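You operate a simulated robot arm through the tools that you are given. There is no shell and no other tool. Be economical: measure what you need, move in short steps, check, and stop when the job is done.

Carry out the task below with a simulated robot arm. There is one attempt and no reset: what you move stays moved.

Task
Fit the roll end into the trial roll and fold the lead down.
Fine: the copper saddle comes out of the gap onto the trestle top; teal cover and blue clip end turned down, uncracked.

The check looks at the end state, three seconds after you hand in, the way a careful person would. Anything else that was tipped, shoved, dropped, spilled or broken makes it a failure. A push-on lid holds only when it is set on centred and level and pressed home; a screw cap is set on level and turned clockwise until tight. Flat cloth is picked up by pressing the open fingertips on it (5 to 10 N) and closing them slowly along it; thin cloth reads only 2 to 8 mm in the jaws.

Robot
A 7-joint arm with a two-finger parallel gripper, fixed in place. Base frame: the origin is at the foot of the arm, x ahead of it, y to its left, z up. Lengths are in m, angles in degrees, forces in N, time in s.
With the tool pointing down near the work surface it reaches from about 0.24 to 0.68 m from the base axis. Its first joint turns from -66.0 to 66.0 degrees. Payload 2.4 kg.
Tool frame: the origin (TCP) lies between the finger pads and is the grasp point; the fingertips stand 0.03 m ahead of it; z points along the fingers, y is the line along which they close. Largest opening 0.094 m; finger width 0.028, thickness 0.01; the body of the gripper, 0.05 by 0.096 m, starts 0.055 m behind the TCP.
Orientation is that of the tool frame in the base frame, as [roll, pitch, yaw] about the fixed x, y, z axes, in that order (R = Rz(yaw) Ry(pitch) Rx(roll)). With the fingers straight down and closing along the base's y, the tool's x points along the base's -x, its y along +y and its z along -z.

Tools
- The arm moves only by the tool step_arm. Its argument "moves" is a list of rows, each a list of 3 entries, a list of its own where there are three numbers: the gripper command, from -1 (fully open) to 1 (shut), values between in proportion, then the shift along the tool's x, y, z in units of 100 mm (1.0 is 100 mm), then the turn, a rotation vector about the tool's x, y, z in units of 45 degrees (1.0 is 45 degrees). In form: [[claw, [dx, dy, dz], [wx, wy, wz]], ...]. A call has 1 to 20 rows; each row is the pose to reach, as a shift and turn from the pose commanded when the call began, along the tool's axes at that moment. A call with a number of a shift or a turn outside -1 to 1 is refused whole. Each row takes 0.2 s and may step no farther than 0.05 m and 8.6 degrees from the row before; otherwise, or with a gripper value out of range, the whole call is refused. A pose out of reach is approached as far as the arm can. The call stops where the force on the tool passes 90 N (or 10 N more than at its start, if that is more) or the arm is blocked; 0.2 s more then pass. Each finger travels about 0.153 m/s and halts on what it meets, pressing with about 25 N; the grip force reading is that of the motor and also rises with nothing between the fingers. The clock runs only during rows and for 0.2 s after the last one: add rows that repeat a pose to give the fingers time. The reply holds the time, the measured pose of the TCP, the force on the tool along the base axes, the opening and the grip force, in the units named above and with some noise, with the torque about the TCP (base axes, N m) and any sound that the robot's microphone picked up, and new pictures: "show" is both (left out), scene, wrist or none.
- Cameras (640 x 400 px; columns grow to the right, rows downward): "scene" is fixed at [0.0345, 0.478, 1.4451]; the picture's right is [-0.77, -0.64, 0.00], its down [-0.46, 0.55, -0.70] and it looks along [0.45, -0.53, -0.72] (base axes); focal length 282 px, centre (320, 200). "wrist" rides on the gripper at [0.076, 0.014, -0.103] in the tool frame; the picture's right is [-0.18, 0.98, 0.00], its down [-0.75, -0.14, -0.64] and it looks along [-0.63, -0.12, 0.77] (tool axes); focal length 243 px, centre (320, 200). There is no depth. A picture from a camera that has moved, and an enlarged one, comes with that camera's place and axes in the base frame and with its lens. The place of the scene camera against the robot may be out by one fixed shift of up to 0.025 m in any direction.
- zoom(camera, box): a new picture of the part [left, top, right, bottom] of that camera's present view, enlarged. The clock stands still meanwhile.
- hand_in(): hands the job in; it is judged then, once.

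Go step by step. Nothing tells you positions but the pictures and the camera data: compare them with the known pose of the tool, close in by small moves and look again before you grip or let go. The budget is 120 turns and 200 pictures, counting those below and the enlarged ones. Unless the task says otherwise, let go and move clear before handing in, and close with one line.

The tools are called after "Request:" by a JSON object that holds its "op" and its "data". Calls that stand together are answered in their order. step_arm: Moves the arm, as the interface text tells. Its arguments: {"type":"object","properties":{"moves":{"type":"array","items":{"type":"array"}},"show":{"type":"string","enum":["both","scene","wrist","none"]}},"required":["moves"]} The other tools are called the same way: zoom (camera, box) takes an enlarged picture of a part of a camera's view; hand_in () hands the job in.

At the start:

```text
clock: 0.0
position: [0.2889, 0.2496, 1.1813]
orientation: [180.0, 0.1, -180.0]
force: [-0.3, 0.5, -0.1]
torque: [0.03, -0.02, -0.03]
width: 0.0937
grasp_force: 0.1
```

scene: 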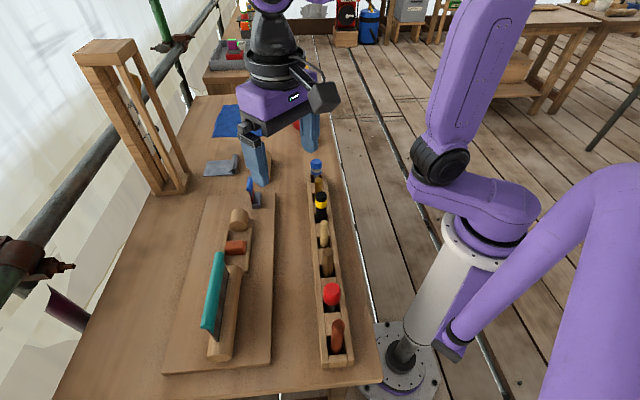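
wrist: 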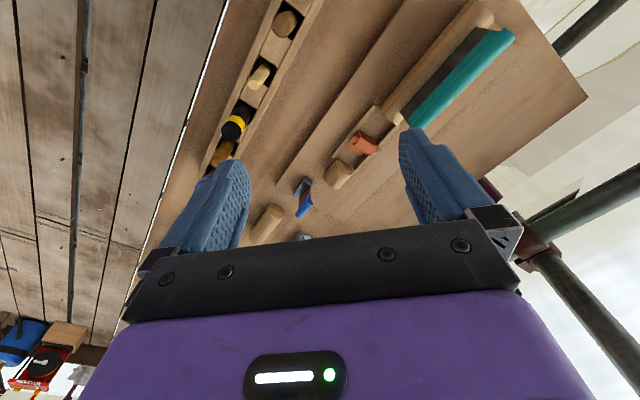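

I see a bench with a board carrying a wooden roll, a teal cover, a copper-coloured piece in a gap, and a blue clip. I'll enlarge those parts first.

Request:
{"op": "zoom", "data": {"camera": "scene", "box": [160, 170, 290, 370]}}

Request:
{"op": "zoom", "data": {"camera": "scene", "box": [180, 90, 360, 220]}}

Request:
{"op": "zoom", "data": {"camera": "wrist", "box": [220, 0, 540, 250]}}

```text
2.00 times, centred on (225, 270) of scene
camera zoom: at [0.0345, 0.478, 1.4451], right [-0.77, -0.64, 0.0], down [-0.46, 0.55, -0.7], along [0.45, -0.53, -0.72], focal length 565 px, centre (510, 60)
```

zoom: 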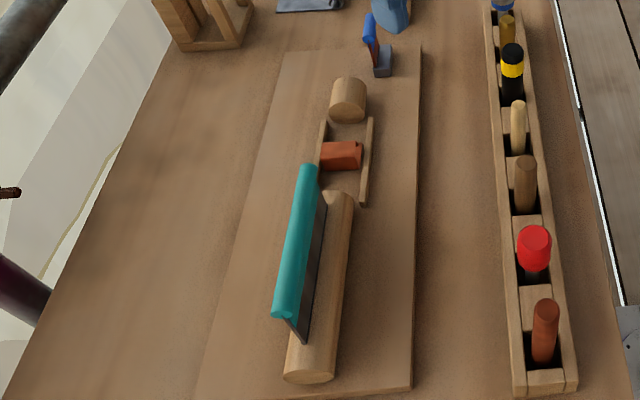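

```text
3.08 times, centred on (270, 155) of scene
camera zoom: at [0.0345, 0.478, 1.4451], right [-0.77, -0.64, 0.0], down [-0.46, 0.55, -0.7], along [0.45, -0.53, -0.72], focal length 869 px, centre (474, 338)
```

zoom: 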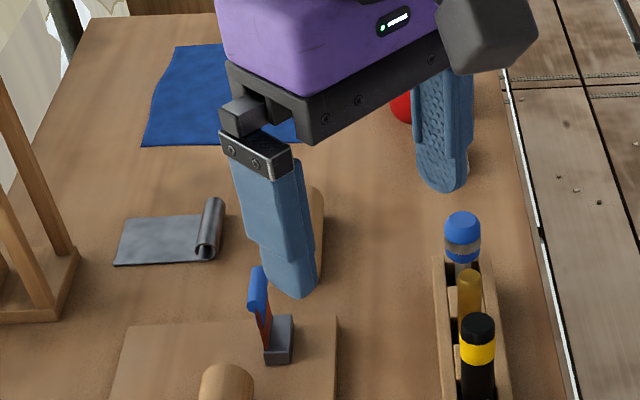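

```text
1.60 times, centred on (380, 125) of wrist
camera zoom: at [0.2131, 0.2638, 1.2842], right [0.18, 0.98, 0.0], down [0.75, -0.14, 0.64], along [0.63, -0.12, -0.77], focal length 388 px, centre (224, 320)
```

zoom: 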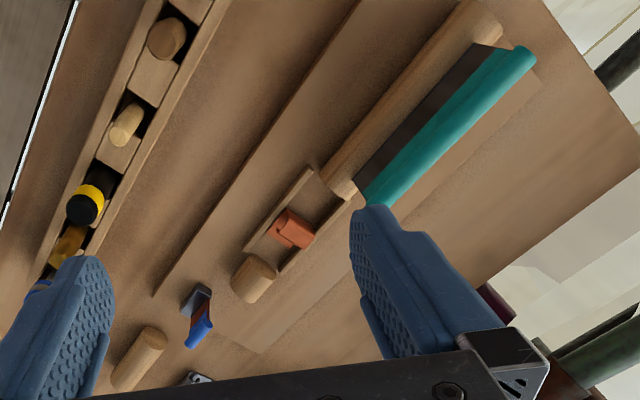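

Request:
{"op": "step_arm", "data": {"moves": [[-1, [0, 0, 0.4], [0, 0, 0]], [-1, [0, 0, 0.8], [0, 0, 0]], [-1, [0, 0, 1.0], [0, 0, 0]]]}}

```text
clock: 0.8
position: [0.2909, 0.2523, 1.081]
orientation: [179.9, 0.0, -180.0]
force: [0.5, 0.6, 0.4]
torque: [0.0, 0.04, 0.01]
width: 0.0939
grasp_force: 0.1
camera wrist: at [0.2145, 0.2653, 1.1837], right [0.18, 0.98, 0.0], down [0.75, -0.14, 0.64], along [0.63, -0.12, -0.77], focal length 243 px, centre (320, 200)
```

scene: 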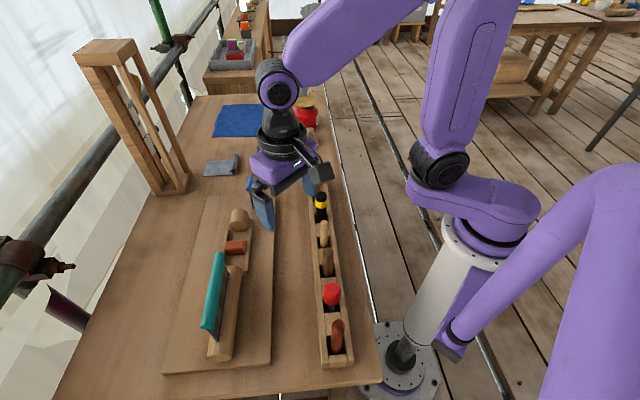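
wrist: 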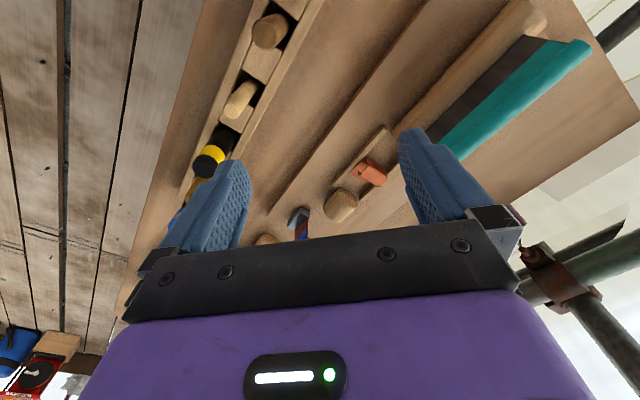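

Request:
{"op": "step_arm", "data": {"moves": [[-1, [-0.4, -0.2, 0], [0, 0, 0]], [-1, [-0.8, -0.4, 0], [0, 0, 0]], [-1, [-1.0, -0.8, 0], [0, 0, 0]], [-1, [-1.0, -0.9, 0], [0, 0, 0]]]}}

Request:
{"op": "step_arm", "data": {"moves": [[-1, [-0.4, 0, 0], [0, 0, 0]], [-1, [-0.8, 0, 0], [0, 0, 0]], [-1, [-0.9, 0, 0], [0, 0, 0]]]}}

```text
clock: 1.8
position: [0.3896, 0.161, 1.0807]
orientation: [180.0, 0.0, 180.0]
force: [0.7, 0.8, 0.0]
torque: [0.0, 0.01, -0.02]
width: 0.0937
grasp_force: 0.1
camera wrist: at [0.3136, 0.1749, 1.1839], right [0.18, 0.98, 0.0], down [0.75, -0.14, 0.64], along [0.63, -0.12, -0.77], focal length 243 px, centre (320, 200)
```

scene: 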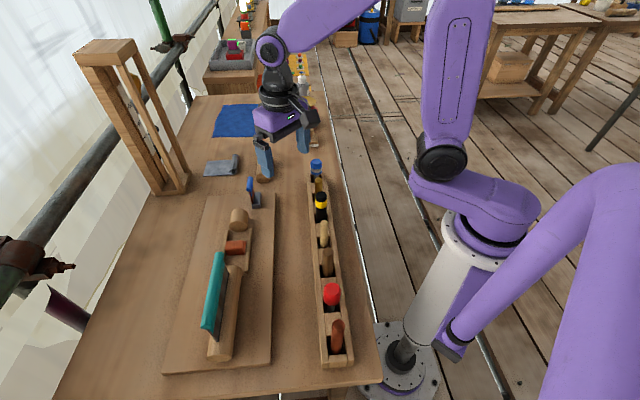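
wrist: 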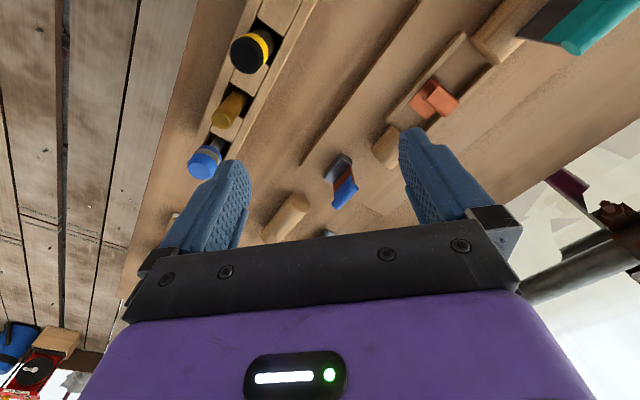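

```text
clock: 2.6
position: [0.48, 0.1618, 1.0825]
orientation: [180.0, 0.0, 180.0]
force: [-0.5, -0.1, 0.1]
torque: [-0.02, -0.01, 0.02]
width: 0.0942
grasp_force: 0.0
camera wrist: at [0.404, 0.1746, 1.1852], right [0.18, 0.98, 0.0], down [0.75, -0.14, 0.64], along [0.63, -0.12, -0.77], focal length 243 px, centre (320, 200)
```

scene: 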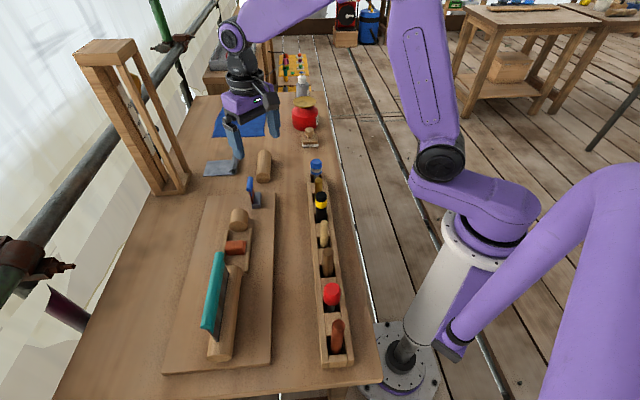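
wrist: 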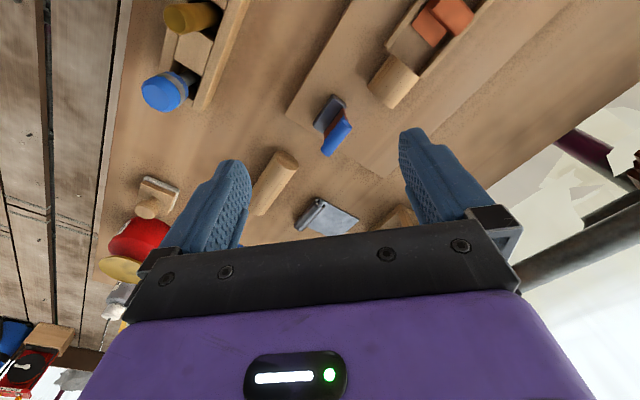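

Request:
{"op": "zoom", "data": {"camera": "wrist", "box": [240, 0, 480, 240]}}

Request:
{"op": "zoom", "data": {"camera": "scene", "box": [200, 130, 300, 290]}}

```text
1.67 times, centred on (360, 120) of wrist
camera zoom: at [0.404, 0.1746, 1.1852], right [0.18, 0.98, 0.0], down [0.75, -0.14, 0.64], along [0.63, -0.12, -0.77], focal length 404 px, centre (253, 333)
```

zoom: 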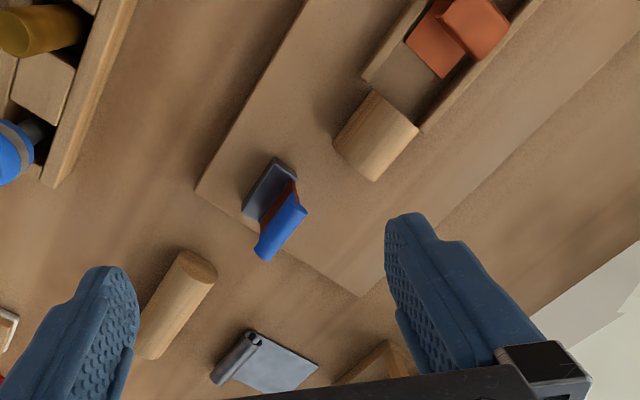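

```text
2.50 times, centred on (250, 210) of scene
camera zoom: at [0.0345, 0.478, 1.4451], right [-0.77, -0.64, 0.0], down [-0.46, 0.55, -0.7], along [0.45, -0.53, -0.72], focal length 706 px, centre (495, 175)
```

zoom: 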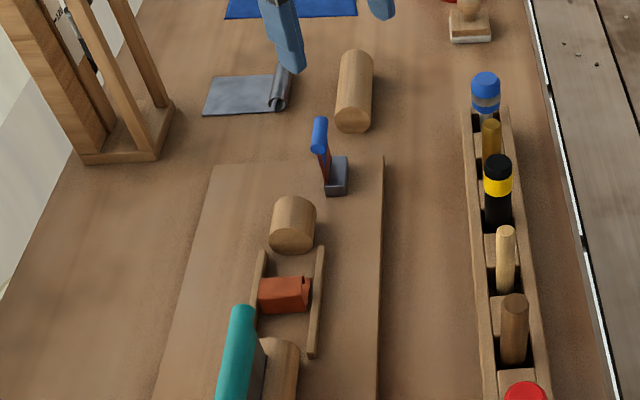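

Request:
{"op": "step_arm", "data": {"moves": [[-1, [-0.1, 0.1, 0.2], [0, 0, 0.18]], [-1, [-0.2, 0.2, 0.4], [0, 0, 0.36]], [-1, [-0.3, 0.3, 0.6], [0, 0, 0.54]], [-1, [-0.4, 0.4, 0.8], [0, 0, 0.72]], [-1, [-0.4, 0.4, 0.8], [0, 0, 0.9]], [-1, [-0.4, 0.4, 0.8], [0, 0, 1.0]]]}}

```text
clock: 4.0
position: [0.5203, 0.2001, 1.0019]
orientation: [-179.9, 0.0, 134.8]
force: [-0.6, 0.6, -0.5]
torque: [0.01, 0.02, 0.0]
width: 0.0942
grasp_force: 0.0
camera wrist: at [0.4764, 0.2639, 1.1046], right [0.83, 0.56, 0.0], down [0.43, -0.63, 0.64], along [0.36, -0.53, -0.77], focal length 243 px, centre (320, 200)
```

scene: 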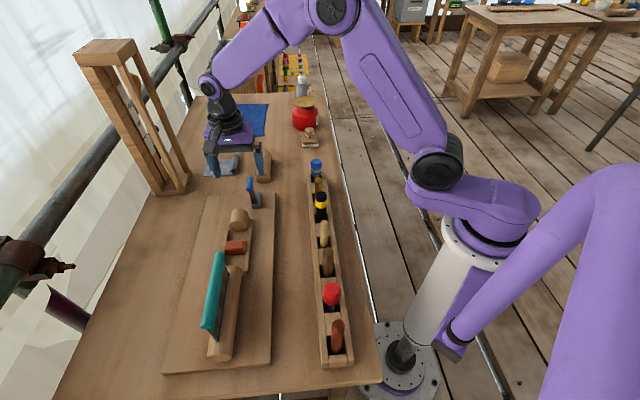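
wrist: 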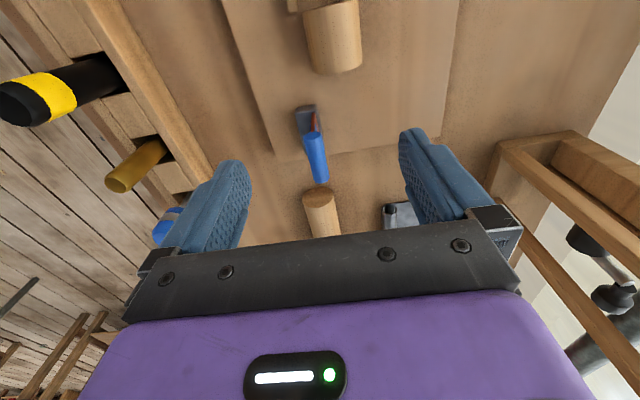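

Request:
{"op": "step_arm", "data": {"moves": [[-1, [0.4, 0, 0], [0, 0, 0]], [-1, [0.8, 0, 0], [0, 0, 0]], [-1, [0.9, 0, 0], [0, 0, 0]]], "show": "none"}}

Request:
{"op": "zoom", "data": {"camera": "wrist", "box": [200, 0, 520, 240]}}

Request:
{"op": "step_arm", "data": {"moves": [[-1, [0.4, 0, 0], [0, 0, 0]], [-1, [0.8, 0, 0], [0, 0, 0]], [-1, [0.9, 0, 0], [0, 0, 0]]], "show": "none"}}

Request:
{"op": "zoom", "data": {"camera": "wrist", "box": [200, 0, 520, 240]}}

```text
clock: 4.8
position: [0.4553, 0.2637, 1.0029]
orientation: [-180.0, -0.1, 135.0]
force: [0.2, 0.2, 0.6]
torque: [0.02, 0.01, -0.02]
width: 0.0941
grasp_force: 0.0
```

```text
1.67 times, centred on (360, 120) of wrist
camera zoom: at [0.4124, 0.3272, 1.1053], right [0.83, 0.56, 0.0], down [0.43, -0.63, 0.64], along [0.36, -0.53, -0.77], focal length 404 px, centre (253, 333)
```

zoom: 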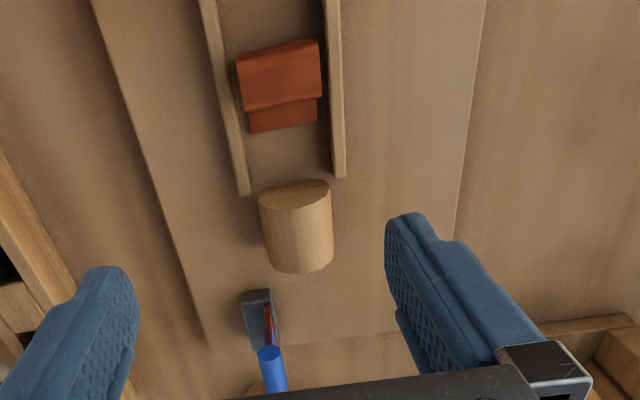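

```text
clock: 5.6
position: [0.3915, 0.3266, 1.0028]
orientation: [180.0, 0.0, 135.0]
force: [-0.6, 0.3, -0.3]
torque: [-0.01, 0.0, 0.04]
width: 0.094
grasp_force: 0.1
```

```text
1.67 times, centred on (360, 120) of wrist
camera zoom: at [0.3477, 0.3899, 1.1055], right [0.83, 0.56, 0.0], down [0.43, -0.63, 0.64], along [0.36, -0.53, -0.77], focal length 404 px, centre (253, 333)
```

zoom: 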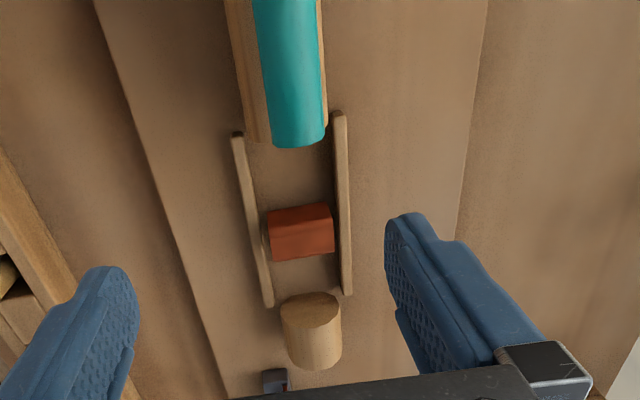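

Request:
{"op": "step_arm", "data": {"moves": [[-1, [0.4, 0, 0], [0, 0, 0]], [-1, [0.8, 0, 0], [0, 0, 0]], [-1, [1.0, 0, 0], [0, 0, 0]]], "show": "none"}}

Request:
{"op": "zoom", "data": {"camera": "wrist", "box": [200, 0, 520, 240]}}

Request:
{"op": "zoom", "data": {"camera": "scene", "box": [180, 230, 280, 380]}}

```text
clock: 6.4
position: [0.3183, 0.3975, 1.0024]
orientation: [180.0, -0.1, 135.0]
force: [0.3, 0.7, 0.7]
torque: [0.0, -0.04, 0.0]
width: 0.0937
grasp_force: 0.1
```

```text
1.67 times, centred on (360, 120) of wrist
camera zoom: at [0.2753, 0.4612, 1.1046], right [0.83, 0.56, 0.0], down [0.43, -0.63, 0.64], along [0.36, -0.53, -0.77], focal length 404 px, centre (253, 333)
```

zoom: 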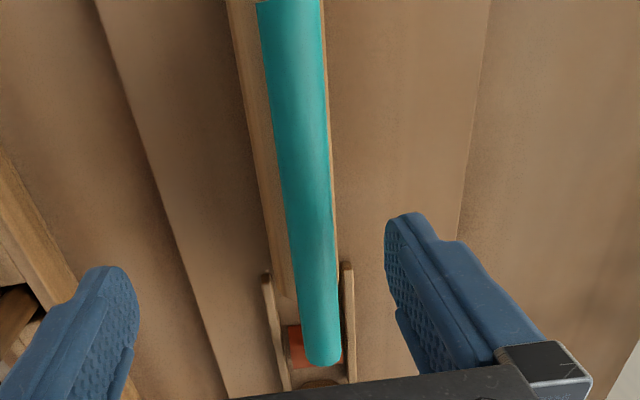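

```text
2.67 times, centred on (230, 305) of scene
camera zoom: at [0.0345, 0.478, 1.4451], right [-0.77, -0.64, 0.0], down [-0.46, 0.55, -0.7], along [0.45, -0.53, -0.72], focal length 753 px, centre (560, -80)
```

zoom: 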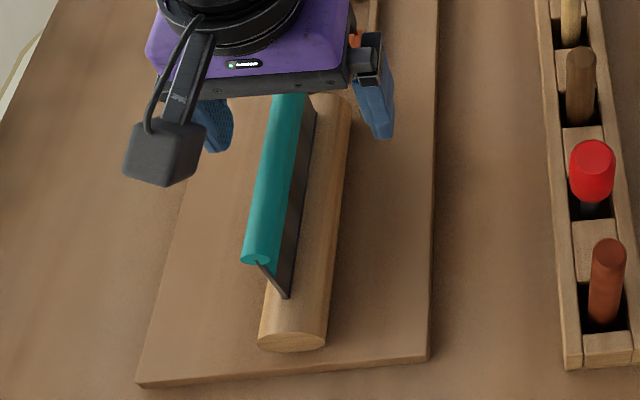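

Request:
{"op": "step_arm", "data": {"moves": [[-1, [0, 0.4, 0], [0.18, 0, 0]], [-1, [0, 0.8, 0], [0.36, 0, 0]], [-1, [0, 1.0, 0], [0.54, 0, 0]], [-1, [0, 1.0, 0], [0.72, 0, 0]], [-1, [0, 1.0, 0], [0.8, 0, 0]]], "show": "both"}}

Request:
{"op": "zoom", "data": {"camera": "wrist", "box": [200, 0, 520, 240]}}

```text
clock: 7.6
position: [0.3734, 0.4405, 1.001]
orientation: [-145.7, 0.0, 135.0]
force: [-1.0, 0.7, 0.0]
torque: [0.01, 0.01, 0.0]
width: 0.094
grasp_force: 0.1
out of reach, approached as far as the arm can: row 4, 5
camera wrist: at [0.3695, 0.5431, 1.0781], right [0.7, 0.44, -0.55], down [0.71, -0.36, 0.61], along [0.07, -0.82, -0.57], focal length 243 px, centre (320, 200)
```

scene: 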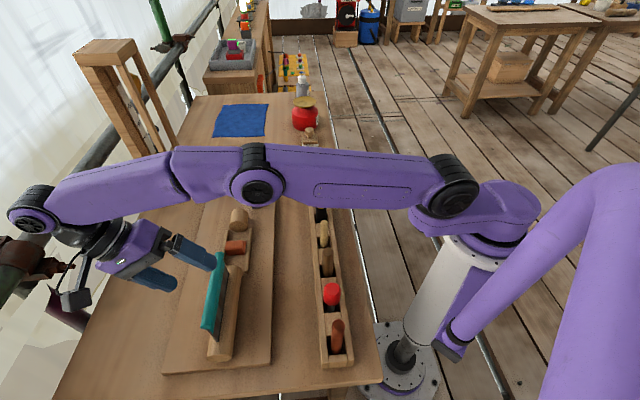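
wrist: 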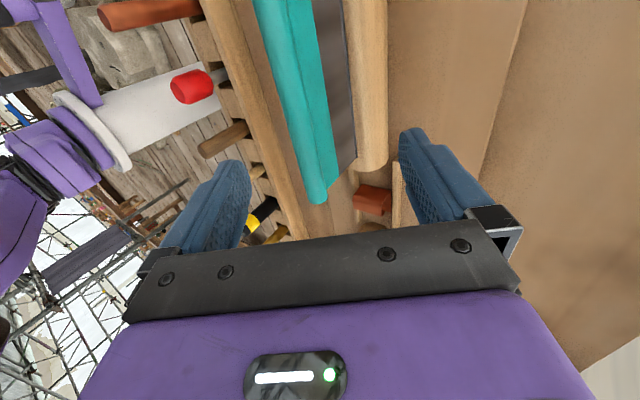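

```text
1.67 times, centred on (360, 120) of wrist
camera zoom: at [0.3695, 0.5431, 1.0781], right [0.7, 0.44, -0.55], down [0.71, -0.36, 0.61], along [0.07, -0.82, -0.57], focal length 404 px, centre (253, 333)
```

zoom: 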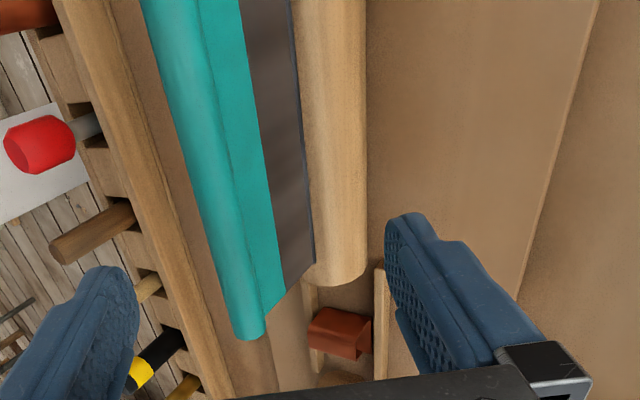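

Request:
{"op": "step_arm", "data": {"moves": [[-1, [0, 0, 0], [-0.18, 0, 0]], [-1, [0, -0.2, 0], [-0.36, 0, 0]], [-1, [0, -0.4, 0.2], [-0.54, 0, 0]], [-1, [0, -0.7, 0.4], [-0.72, 0, 0]], [-1, [0, -0.7, 0.4], [-0.76, 0, 0]]], "show": "none"}}

```text
clock: 8.8
position: [0.3168, 0.3865, 1.0091]
orientation: [-178.2, 0.0, 135.1]
force: [0.8, 0.7, 0.3]
torque: [0.0, 0.03, -0.03]
width: 0.094
grasp_force: 0.1
```

Request:
{"op": "step_arm", "data": {"moves": [[-1, [0, 0, 0], [-0.04, 0, 0]]], "show": "none"}}

Request:
{"op": "step_arm", "data": {"moves": [[-1, [-0.2, -0.1, 0], [0, 0, -0.18]], [-1, [-0.4, -0.2, 0], [0, 0, -0.36]], [-1, [-0.6, -0.3, 0], [0, 0, -0.54]], [-1, [-0.8, -0.3, 0], [0, 0, -0.72]], [-1, [-1, -0.3, 0], [0, 0, -0.9]], [-1, [-1, -0.3, 0], [0, 0, -1]]], "show": "none"}}

Request:
{"op": "step_arm", "data": {"moves": [[-1, [0, 0, 0], [0, 0, -0.18]], [-1, [0, 0, 0], [0, 0, -0.36]], [-1, [0, 0, 0], [0, 0, -0.54]], [-1, [0, 0, 0], [0, 0, -0.72]], [-1, [0, 0, 0], [0, 0, -0.9]], [-1, [0, 0, 0], [0, 0, -1]]], "show": "both"}}

```text
clock: 9.2
position: [0.3174, 0.3864, 1.0079]
orientation: [179.9, 0.0, 134.9]
force: [1.2, 0.5, 0.1]
torque: [0.01, -0.03, 0.03]
width: 0.0942
grasp_force: 0.2
```

```text
clock: 10.6
position: [0.3658, 0.2937, 1.009]
orientation: [180.0, 0.0, -180.0]
force: [-0.1, -0.4, -0.7]
torque: [-0.01, 0.03, -0.01]
width: 0.0939
grasp_force: 0.1
```

```text
clock: 12.0
position: [0.3654, 0.2933, 1.0082]
orientation: [-180.0, 0.0, -134.9]
force: [-0.2, 0.1, -0.8]
torque: [-0.01, 0.02, -0.02]
width: 0.0942
grasp_force: 0.0
camera wrist: at [0.3023, 0.249, 1.1117], right [-0.57, 0.82, 0.0], down [0.63, 0.43, 0.64], along [0.53, 0.36, -0.77], focal length 243 px, centre (320, 200)
```

scene: 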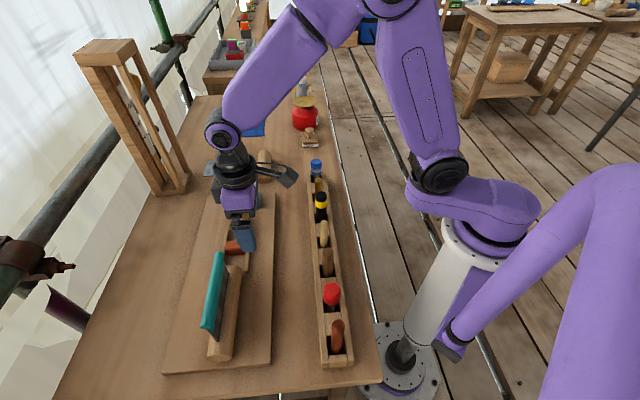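
wrist: 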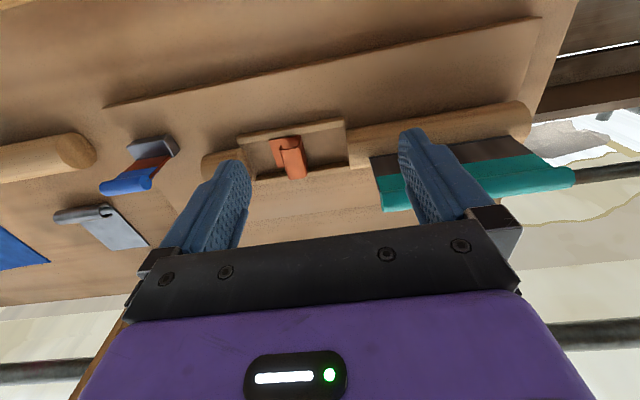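

Request:
{"op": "zoom", "data": {"camera": "wrist", "box": [230, 100, 390, 200]}}

Request:
{"op": "zoom", "data": {"camera": "wrist", "box": [0, 90, 200, 240]}}

```text
4.00 times, centred on (310, 150) of wrist
camera zoom: at [0.3023, 0.249, 1.1117], right [-0.57, 0.82, 0.0], down [0.63, 0.43, 0.64], along [0.53, 0.36, -0.77], focal length 970 px, centre (360, 400)
```

zoom: 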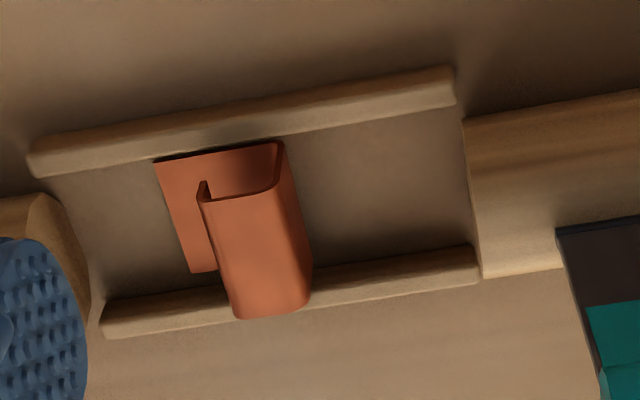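

```text
2.67 times, centred on (100, 165) of wrist
camera zoom: at [0.3023, 0.249, 1.1117], right [-0.57, 0.82, 0.0], down [0.63, 0.43, 0.64], along [0.53, 0.36, -0.77], focal length 647 px, centre (907, 293)
```

zoom: 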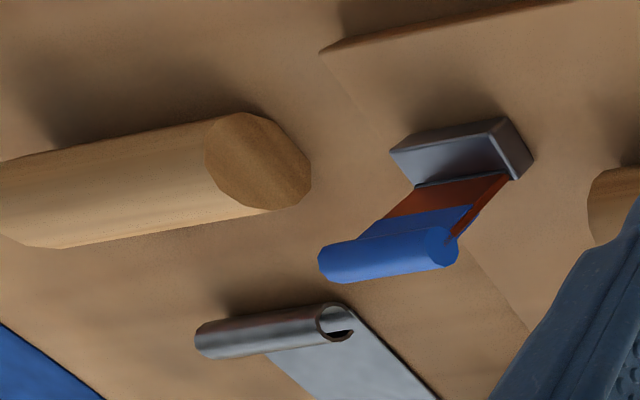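

Request:
{"op": "step_arm", "data": {"moves": [[-0.49, [-0.3, -0.25, 0], [0, 0, 0]], [-0.49, [-0.64, -0.5, 0], [0, 0, 0]], [-0.49, [-0.64, -0.5, 0.4], [0, 0, 0]], [-0.49, [-0.64, -0.5, 0.7], [0, 0, 0]], [-0.49, [-0.64, -0.5, 0.7], [0, 0, 0]]], "show": "both"}}

Request:
{"op": "zoom", "data": {"camera": "wrist", "box": [200, 60, 440, 210]}}

```text
clock: 13.2
position: [0.4486, 0.3036, 0.939]
orientation: [180.0, 0.0, -135.0]
force: [0.0, -0.2, -0.3]
torque: [0.02, 0.0, -0.02]
width: 0.0702
grasp_force: 0.1
camera wrist: at [0.385, 0.2597, 1.0412], right [-0.56, 0.83, 0.0], down [0.63, 0.43, 0.64], along [0.53, 0.36, -0.77], focal length 243 px, centre (320, 200)
```

scene: 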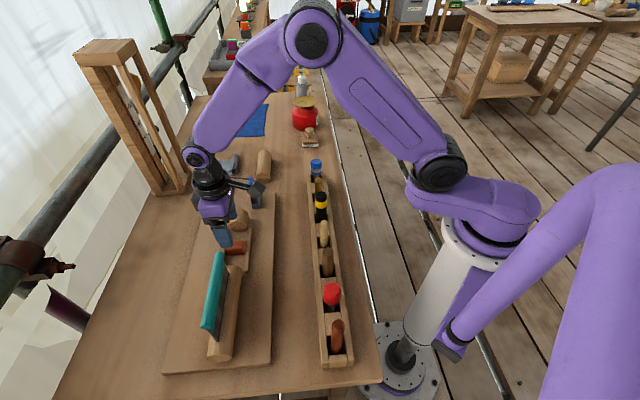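
wrist: 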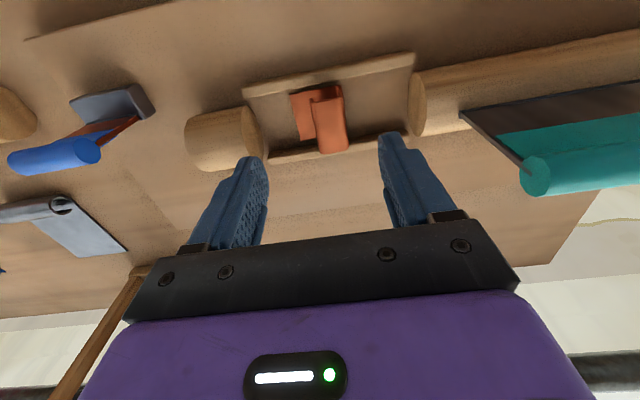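

```text
2.67 times, centred on (320, 135) of wrist
camera zoom: at [0.385, 0.2597, 1.0412], right [-0.56, 0.83, 0.0], down [0.63, 0.43, 0.64], along [0.53, 0.36, -0.77], focal length 647 px, centre (320, 373)
```

zoom: 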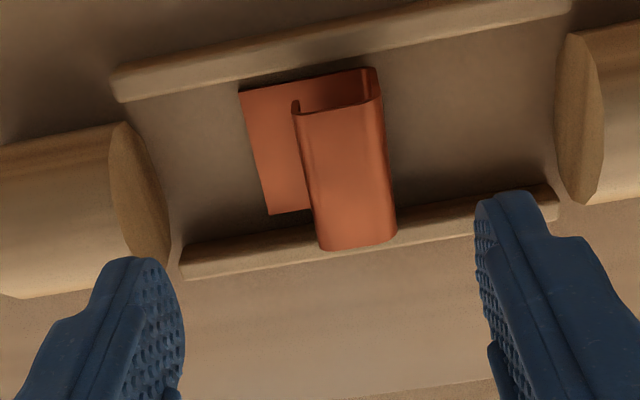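

Request:
{"op": "step_arm", "data": {"moves": [[-0.49, [-0.02, 0.065, 0.2], [0, 0, 0]], [-0.49, [-0.02, 0.065, 0.44], [0, 0, 0]]], "show": "wrist"}}

Request:
{"op": "zoom", "data": {"camera": "scene", "box": [200, 190, 290, 280]}}

```text
clock: 13.8
position: [0.4459, 0.3121, 0.895]
orientation: [180.0, 0.0, -135.0]
force: [0.5, 0.5, -0.7]
torque: [0.0, -0.03, -0.01]
width: 0.07
grasp_force: 0.1
camera wrist: at [0.3824, 0.2668, 0.998], right [-0.56, 0.83, 0.0], down [0.63, 0.43, 0.64], along [0.53, 0.36, -0.77], focal length 243 px, centre (320, 200)
```

wrist: 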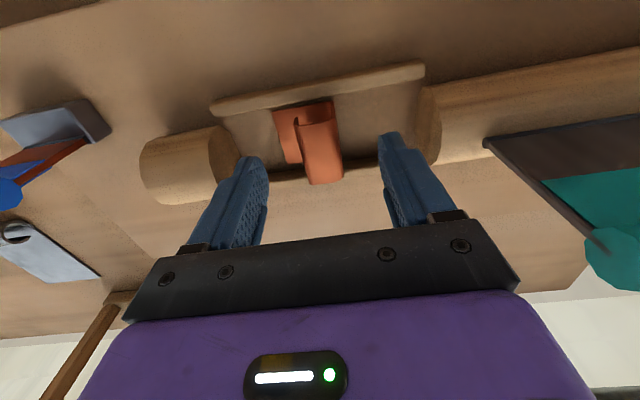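

```text
4.44 times, centred on (245, 235) of scene
camera zoom: at [0.0345, 0.478, 1.4451], right [-0.77, -0.64, 0.0], down [-0.46, 0.55, -0.7], along [0.45, -0.53, -0.72], focal length 1255 px, centre (653, 44)
```

zoom: 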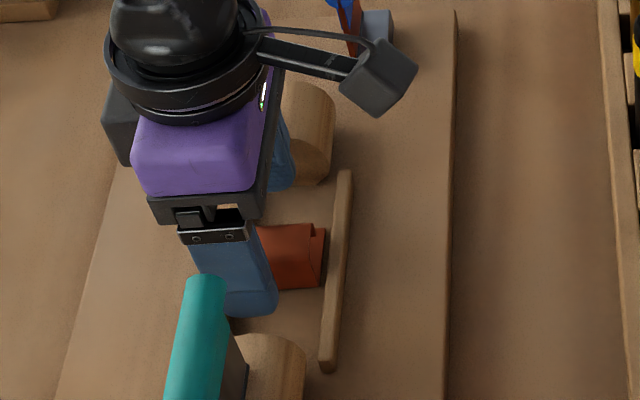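

Request:
{"op": "step_arm", "data": {"moves": [[-0.49, [-0.08, 0, 0], [0, 0, 0]], [-0.49, [-0.08, 0, 0.15], [0, 0, 0]], [-0.49, [-0.08, 0, 0.25], [0, 0, 0]]], "show": "wrist"}}

Request:
{"op": "zoom", "data": {"camera": "wrist", "box": [200, 60, 440, 210]}}

```text
clock: 14.6
position: [0.451, 0.3172, 0.8821]
orientation: [180.0, 0.0, -135.1]
force: [-12.3, -9.5, 23.9]
torque: [-0.17, 0.0, -0.13]
width: 0.0703
grasp_force: 0.1
stopped in row 3: the force on the tool passed its limit at 110 N (the readings are from after the stop); the commanded pose is now the measured one
camera wrist: at [0.3866, 0.2721, 0.9846], right [-0.56, 0.83, 0.0], down [0.63, 0.43, 0.64], along [0.53, 0.36, -0.77], focal length 243 px, centre (320, 200)
```

wrist: 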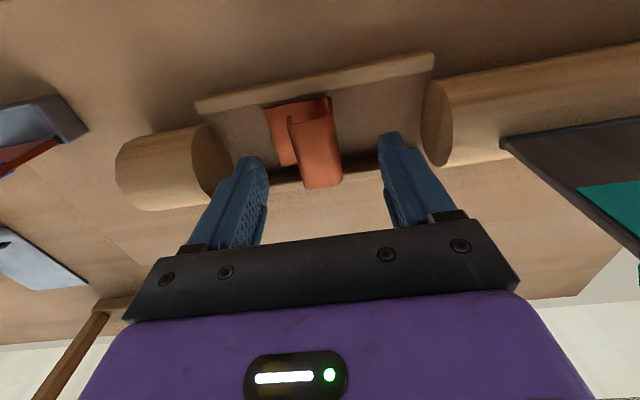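

```text
2.67 times, centred on (320, 135) of wrist
camera zoom: at [0.3866, 0.2721, 0.9846], right [-0.56, 0.83, 0.0], down [0.63, 0.43, 0.64], along [0.53, 0.36, -0.77], focal length 647 px, centre (320, 373)
```

zoom: 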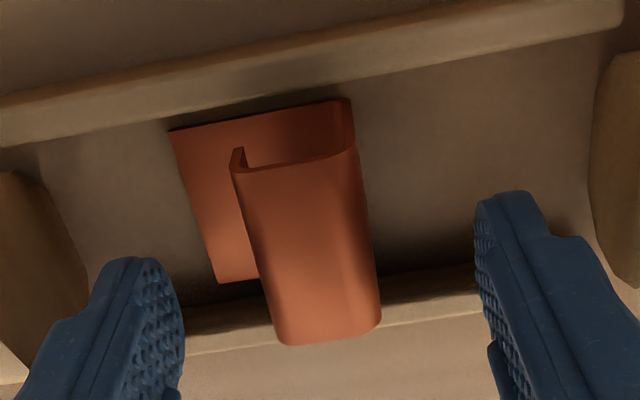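

Request:
{"op": "step_arm", "data": {"moves": [[-0.49, [0, 0, -0.1], [0, 0, 0]], [-0.49, [0.13, 0, -0.1], [0, 0, 0]], [-0.49, [0.13, 0, 0], [0, 0, 0]]], "show": "wrist"}}

Request:
{"op": "zoom", "data": {"camera": "wrist", "box": [200, 60, 440, 210]}}

```text
clock: 15.4
position: [0.4421, 0.3075, 0.8809]
orientation: [180.0, 0.2, -135.0]
force: [0.1, -0.1, 0.3]
torque: [-0.01, 0.02, 0.01]
width: 0.0698
grasp_force: 0.1
camera wrist: at [0.3777, 0.2637, 0.9838], right [-0.56, 0.83, 0.0], down [0.63, 0.43, 0.65], along [0.53, 0.36, -0.76], focal length 243 px, centre (320, 200)
```

wrist: 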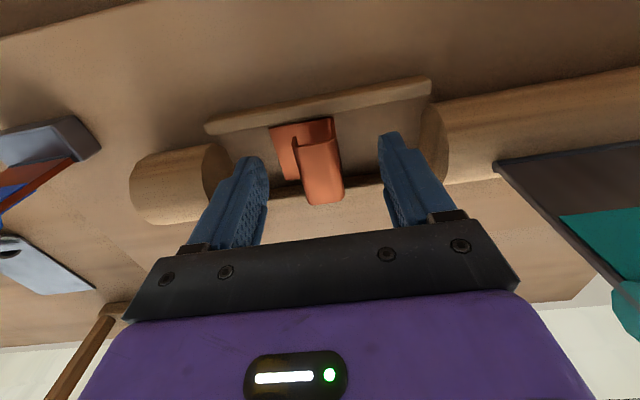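

```text
2.67 times, centred on (320, 135) of wrist
camera zoom: at [0.3777, 0.2637, 0.9838], right [-0.56, 0.83, 0.0], down [0.63, 0.43, 0.65], along [0.53, 0.36, -0.76], focal length 647 px, centre (320, 373)
```

zoom: 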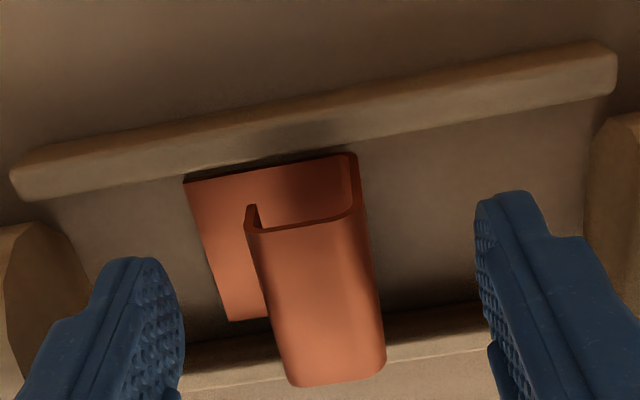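

Request:
{"op": "step_arm", "data": {"moves": [[-0.49, [0.02, 0, 0.05], [0, 0, 0]], [-0.49, [0.02, 0, 0.08], [0, 0, 0]], [-0.49, [0.02, 0, 0.1], [0, 0, 0]]], "show": "wrist"}}

```text
clock: 16.2
position: [0.4409, 0.3063, 0.8701]
orientation: [180.0, 0.2, -135.1]
force: [0.3, -0.5, 0.4]
torque: [0.0, 0.01, 0.0]
width: 0.0701
grasp_force: 0.1
camera wrist: at [0.3771, 0.2627, 0.9729], right [-0.56, 0.83, 0.0], down [0.63, 0.43, 0.65], along [0.53, 0.36, -0.76], focal length 243 px, centre (320, 200)
```

wrist: 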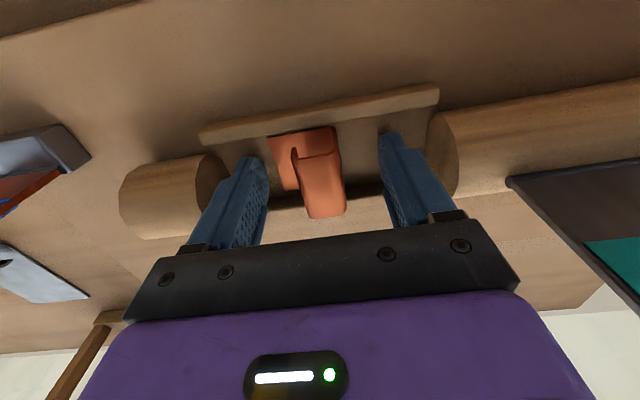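

Request:
{"op": "step_arm", "data": {"moves": [[-0.3, [0, 0, 0], [0, 0, 0]], [-0.1, [0, 0, 0], [0, 0, 0]], [0.1, [0, 0, 0], [0, 0, 0]], [0.3, [0, 0, 0], [0, 0, 0]], [0.45, [0, 0, 0], [0, 0, 0]], [0.45, [0, 0, 0], [0, 0, 0]]], "show": "wrist"}}

```text
clock: 17.6
position: [0.442, 0.3068, 0.871]
orientation: [180.0, 0.3, -135.0]
force: [0.0, -0.9, 3.0]
torque: [-0.06, -0.08, 0.01]
width: 0.0401
grasp_force: 25.0
camera wrist: at [0.3772, 0.2628, 0.9731], right [-0.57, 0.83, 0.0], down [0.63, 0.43, 0.65], along [0.53, 0.37, -0.76], focal length 243 px, centre (320, 200)
```

wrist: 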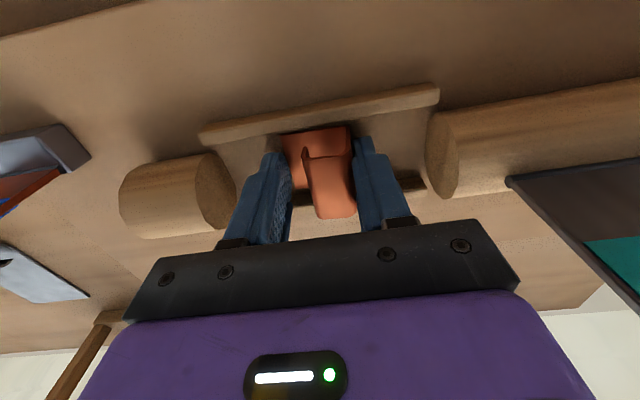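

Request:
{"op": "step_arm", "data": {"moves": [[0.6, [0, 0, 0], [0, 0, 0]], [0.6, [0, 0, -0.1], [0, 0, 0]], [0.6, [0, 0, -0.25], [0, 0, 0]], [0.6, [0, 0, -0.4], [0, 0, 0]]], "show": "wrist"}}

Request:
{"op": "zoom", "data": {"camera": "wrist", "box": [200, 60, 440, 210]}}

```text
clock: 18.6
position: [0.4412, 0.3062, 0.9115]
orientation: [-179.9, 0.2, -135.0]
force: [-0.9, 0.0, -0.1]
torque: [-0.01, 0.0, -0.01]
width: 0.0232
grasp_force: 25.2
camera wrist: at [0.3764, 0.262, 1.0141], right [-0.57, 0.82, 0.0], down [0.63, 0.43, 0.64], along [0.53, 0.36, -0.76], focal length 243 px, centre (320, 200)
```

wrist: 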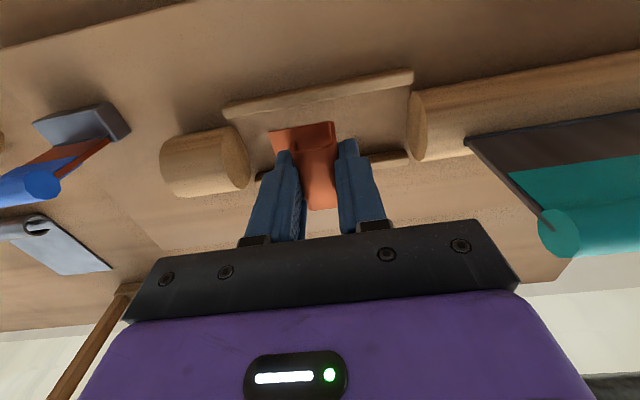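

```text
2.67 times, centred on (320, 135) of wrist
camera zoom: at [0.3764, 0.262, 1.0141], right [-0.57, 0.82, 0.0], down [0.63, 0.43, 0.64], along [0.53, 0.36, -0.76], focal length 647 px, centre (320, 373)
```

zoom: 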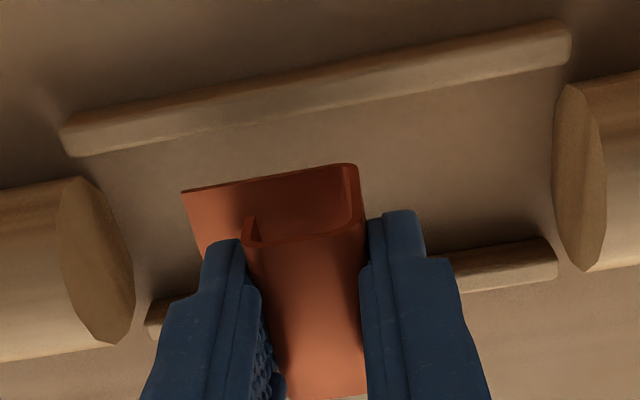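

Request:
{"op": "step_arm", "data": {"moves": [[0.6, [0, 0, -0.4], [0, 0, 0]], [0.6, [0, 0, -0.8], [0, 0, 0]], [0.6, [0.2, 0, -0.9], [0, 0, 0.18]], [0.6, [0.4, 0, -0.9], [0, 0, 0.36]], [0.6, [0.6, 0, -0.9], [0, 0, 0.54]], [0.6, [0.8, 0, -0.9], [0, 0, 0.72]], [0.6, [1, 0, -0.9], [0, 0, 0.9]], [0.6, [1, 0, -0.9], [0, 0, 1.0]]], "show": "none"}}

Request:
{"op": "step_arm", "data": {"moves": [[0.6, [0, 0, 0], [0, 0, 0.18]], [0.6, [0.1, -0.1, 0], [0, 0, 0.36]], [0.6, [0.21, -0.21, 0], [0, 0, 0.54]], [0.6, [0.21, -0.21, 0], [0, 0, 0.72]], [0.6, [0.21, -0.21, 0], [0, 0, 0.9]], [0.6, [0.21, -0.21, 0], [0, 0, 1.0]]], "show": "both"}}

```text
clock: 20.4
position: [0.3701, 0.2361, 1.0009]
orientation: [179.8, 0.3, 180.0]
force: [1.2, 0.5, 0.0]
torque: [-0.01, -0.04, -0.01]
width: 0.023
grasp_force: 25.4
```

```text
clock: 21.8
position: [0.3487, 0.2142, 1.0005]
orientation: [179.8, 0.0, 135.0]
force: [0.2, -1.3, -0.7]
torque: [-0.02, -0.03, -0.01]
width: 0.0232
grasp_force: 25.0
camera wrist: at [0.3055, 0.2775, 1.1037], right [0.83, 0.56, 0.0], down [0.43, -0.64, 0.64], along [0.36, -0.53, -0.77], focal length 243 px, centre (320, 200)
```

scene: 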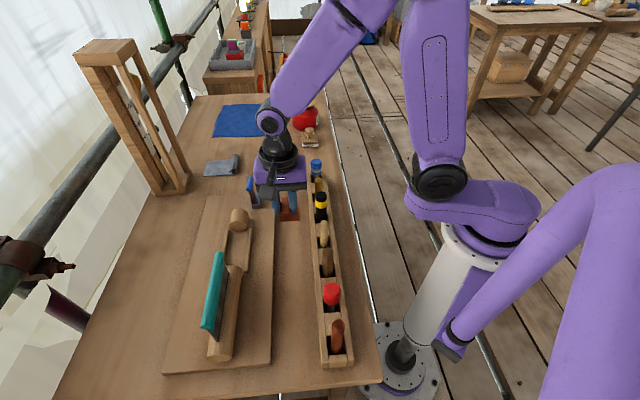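
wrist: 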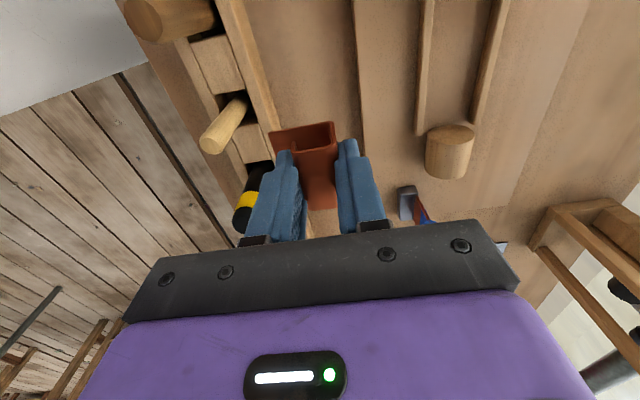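

Request:
{"op": "step_arm", "data": {"moves": [[0.6, [0, 0, 0.4], [0, 0, 0]], [0.6, [0, 0, 0.8], [0, 0, 0]], [0.6, [0, 0, 1.0], [0, 0, 0]]], "show": "wrist"}}

Request:
{"op": "zoom", "data": {"camera": "scene", "box": [230, 150, 350, 250]}}

```text
clock: 22.6
position: [0.3491, 0.2142, 0.8999]
orientation: [179.7, 0.1, 135.0]
force: [-0.1, -0.5, -0.7]
torque: [0.01, 0.01, -0.01]
width: 0.023
grasp_force: 24.9
camera wrist: at [0.306, 0.2786, 1.003], right [0.83, 0.56, 0.0], down [0.43, -0.63, 0.64], along [0.36, -0.53, -0.77], focal length 243 px, centre (320, 200)
```

wrist: 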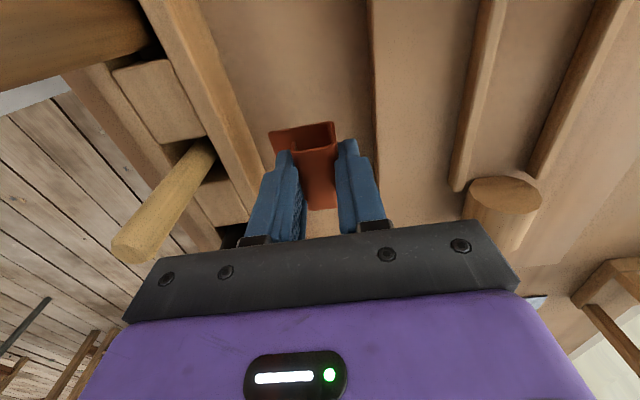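

```text
4.00 times, centred on (290, 200) of scene
camera zoom: at [0.0345, 0.478, 1.4451], right [-0.77, -0.64, 0.0], down [-0.46, 0.55, -0.7], along [0.45, -0.53, -0.72], focal length 1129 px, centre (440, 200)
```

zoom: 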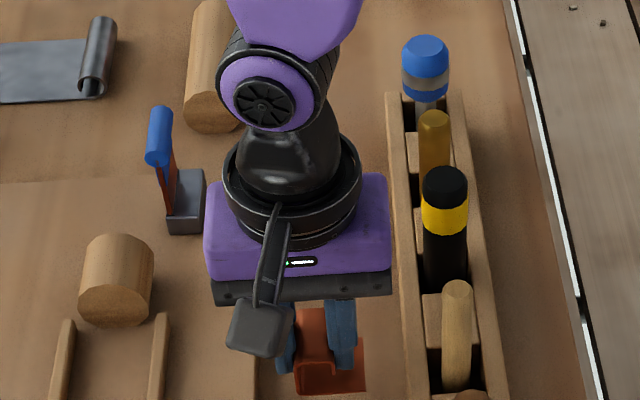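

Request:
{"op": "step_arm", "data": {"moves": [[0.6, [0, 0, 0.2], [0, 0, 0]], [0.6, [0, 0, 0.3], [0, 0, 0]], [0.6, [0, 0, 0.36], [0, 0, 0]], [0.6, [0, 0, 0.4], [0, 0, 0]]], "show": "wrist"}}

```text
clock: 23.6
position: [0.3492, 0.2157, 0.8603]
orientation: [179.8, 0.0, 135.0]
force: [-0.2, -0.2, -0.9]
torque: [0.01, 0.01, 0.0]
width: 0.0228
grasp_force: 25.2
camera wrist: at [0.3053, 0.279, 0.9629], right [0.83, 0.56, 0.0], down [0.43, -0.63, 0.64], along [0.36, -0.53, -0.77], focal length 243 px, centre (320, 200)
```

wrist: 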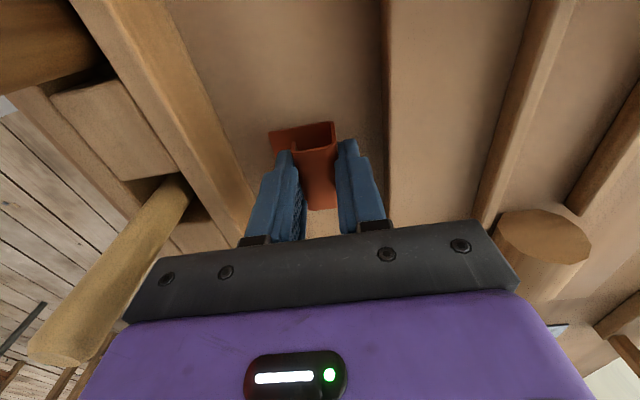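

Request:
{"op": "step_arm", "data": {"moves": [[0.6, [0, 0, 0.04], [0, 0, 0]], [0.6, [0, 0, 0.08], [0, 0, 0]], [0.6, [0, 0, 0.1], [0, 0, 0]]], "show": "none"}}

```text
clock: 24.1
position: [0.3498, 0.216, 0.8586]
orientation: [179.7, 0.0, 135.0]
force: [-7.0, -3.5, 28.2]
torque: [-0.15, 0.2, -0.03]
width: 0.0237
grasp_force: 25.4
stopped in row 2: the force on the tool passed its limit at 110 N (the readings are from after the stop); the commanded pose is now the measured one
```

Request:
{"op": "step_arm", "data": {"moves": [[0.5, [0, 0, -0.02], [0, 0, 0]], [0.4, [0, 0, -0.02], [0, 0, 0]], [0.2, [0, 0, -0.02], [0, 0, 0]], [0.1, [0, 0, -0.02], [0, 0, 0]], [0.1, [0, 0, -0.02], [0, 0, 0]]], "show": "wrist"}}

Request:
{"op": "step_arm", "data": {"moves": [[0.1, [0, 0, -0.3], [0, 0, 0]], [0.1, [0, 0, -0.7], [0, 0, 0]], [0.1, [0, 0, -1.0], [0, 0, 0]]], "show": "wrist"}}

```text
clock: 25.3
position: [0.3494, 0.2172, 0.859]
orientation: [179.5, 0.1, 135.0]
force: [0.4, 0.7, 0.0]
torque: [0.0, -0.01, 0.0]
width: 0.0425
grasp_force: 0.0
camera wrist: at [0.3061, 0.2794, 0.9618], right [0.82, 0.57, 0.01], down [0.43, -0.64, 0.64], along [0.37, -0.53, -0.77], focal length 243 px, centre (320, 200)
```

wrist: 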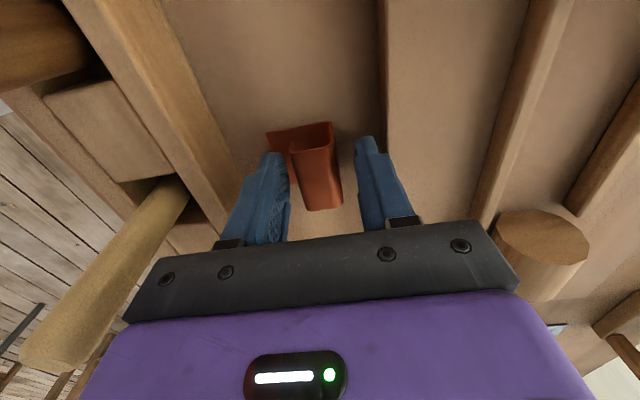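

```text
clock: 26.1
position: [0.3492, 0.2153, 0.9589]
orientation: [179.6, 0.2, 134.9]
force: [0.1, 0.3, -0.1]
torque: [-0.01, 0.01, 0.0]
width: 0.0425
grasp_force: 0.0
camera wrist: at [0.3059, 0.2785, 1.0614], right [0.82, 0.57, 0.01], down [0.43, -0.64, 0.64], along [0.37, -0.53, -0.77], focal length 243 px, centre (320, 200)
```

wrist: 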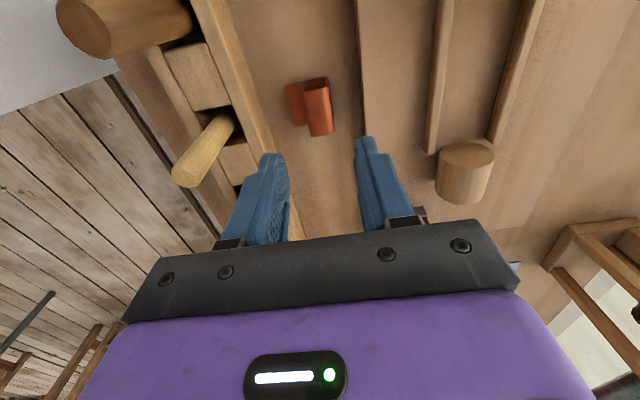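

Request:
{"op": "step_arm", "data": {"moves": [[-1, [-0.4, 0.2, -0.3], [0, 0, 0]], [-1, [-0.8, 0.4, -0.4], [0, 0, 0]], [-1, [-1, 0.6, -0.4], [0, 0, 0]]], "show": "none"}}

Request:
{"op": "step_arm", "data": {"moves": [[-1, [-0.4, 0.1, 0], [0, 0, 0]], [-1, [-0.8, 0.2, 0], [0, 0, 0]], [-1, [-1, 0.3, 0], [0, 0, 0]]], "show": "both"}}

```text
refused: row 1 steps farther than a row can; nothing moved
```

```text
clock: 26.9
position: [0.4425, 0.1635, 0.9564]
orientation: [179.5, 0.0, 135.1]
force: [0.6, -0.5, -0.4]
torque: [0.05, 0.05, -0.01]
width: 0.0941
grasp_force: 0.1
camera wrist: at [0.3977, 0.2275, 1.0596], right [0.82, 0.57, 0.01], down [0.43, -0.64, 0.64], along [0.37, -0.53, -0.77], focal length 243 px, centre (320, 200)
```

scene: 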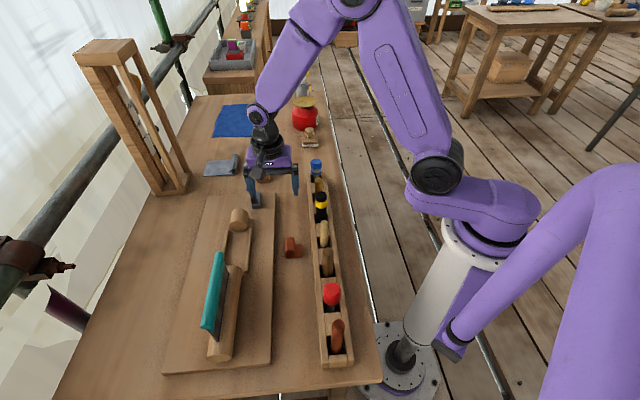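
wrist: 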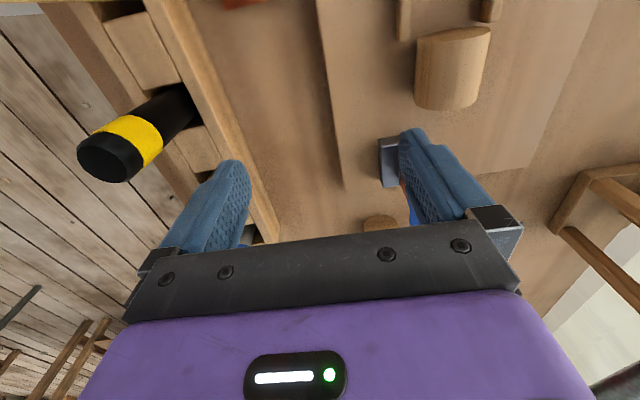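

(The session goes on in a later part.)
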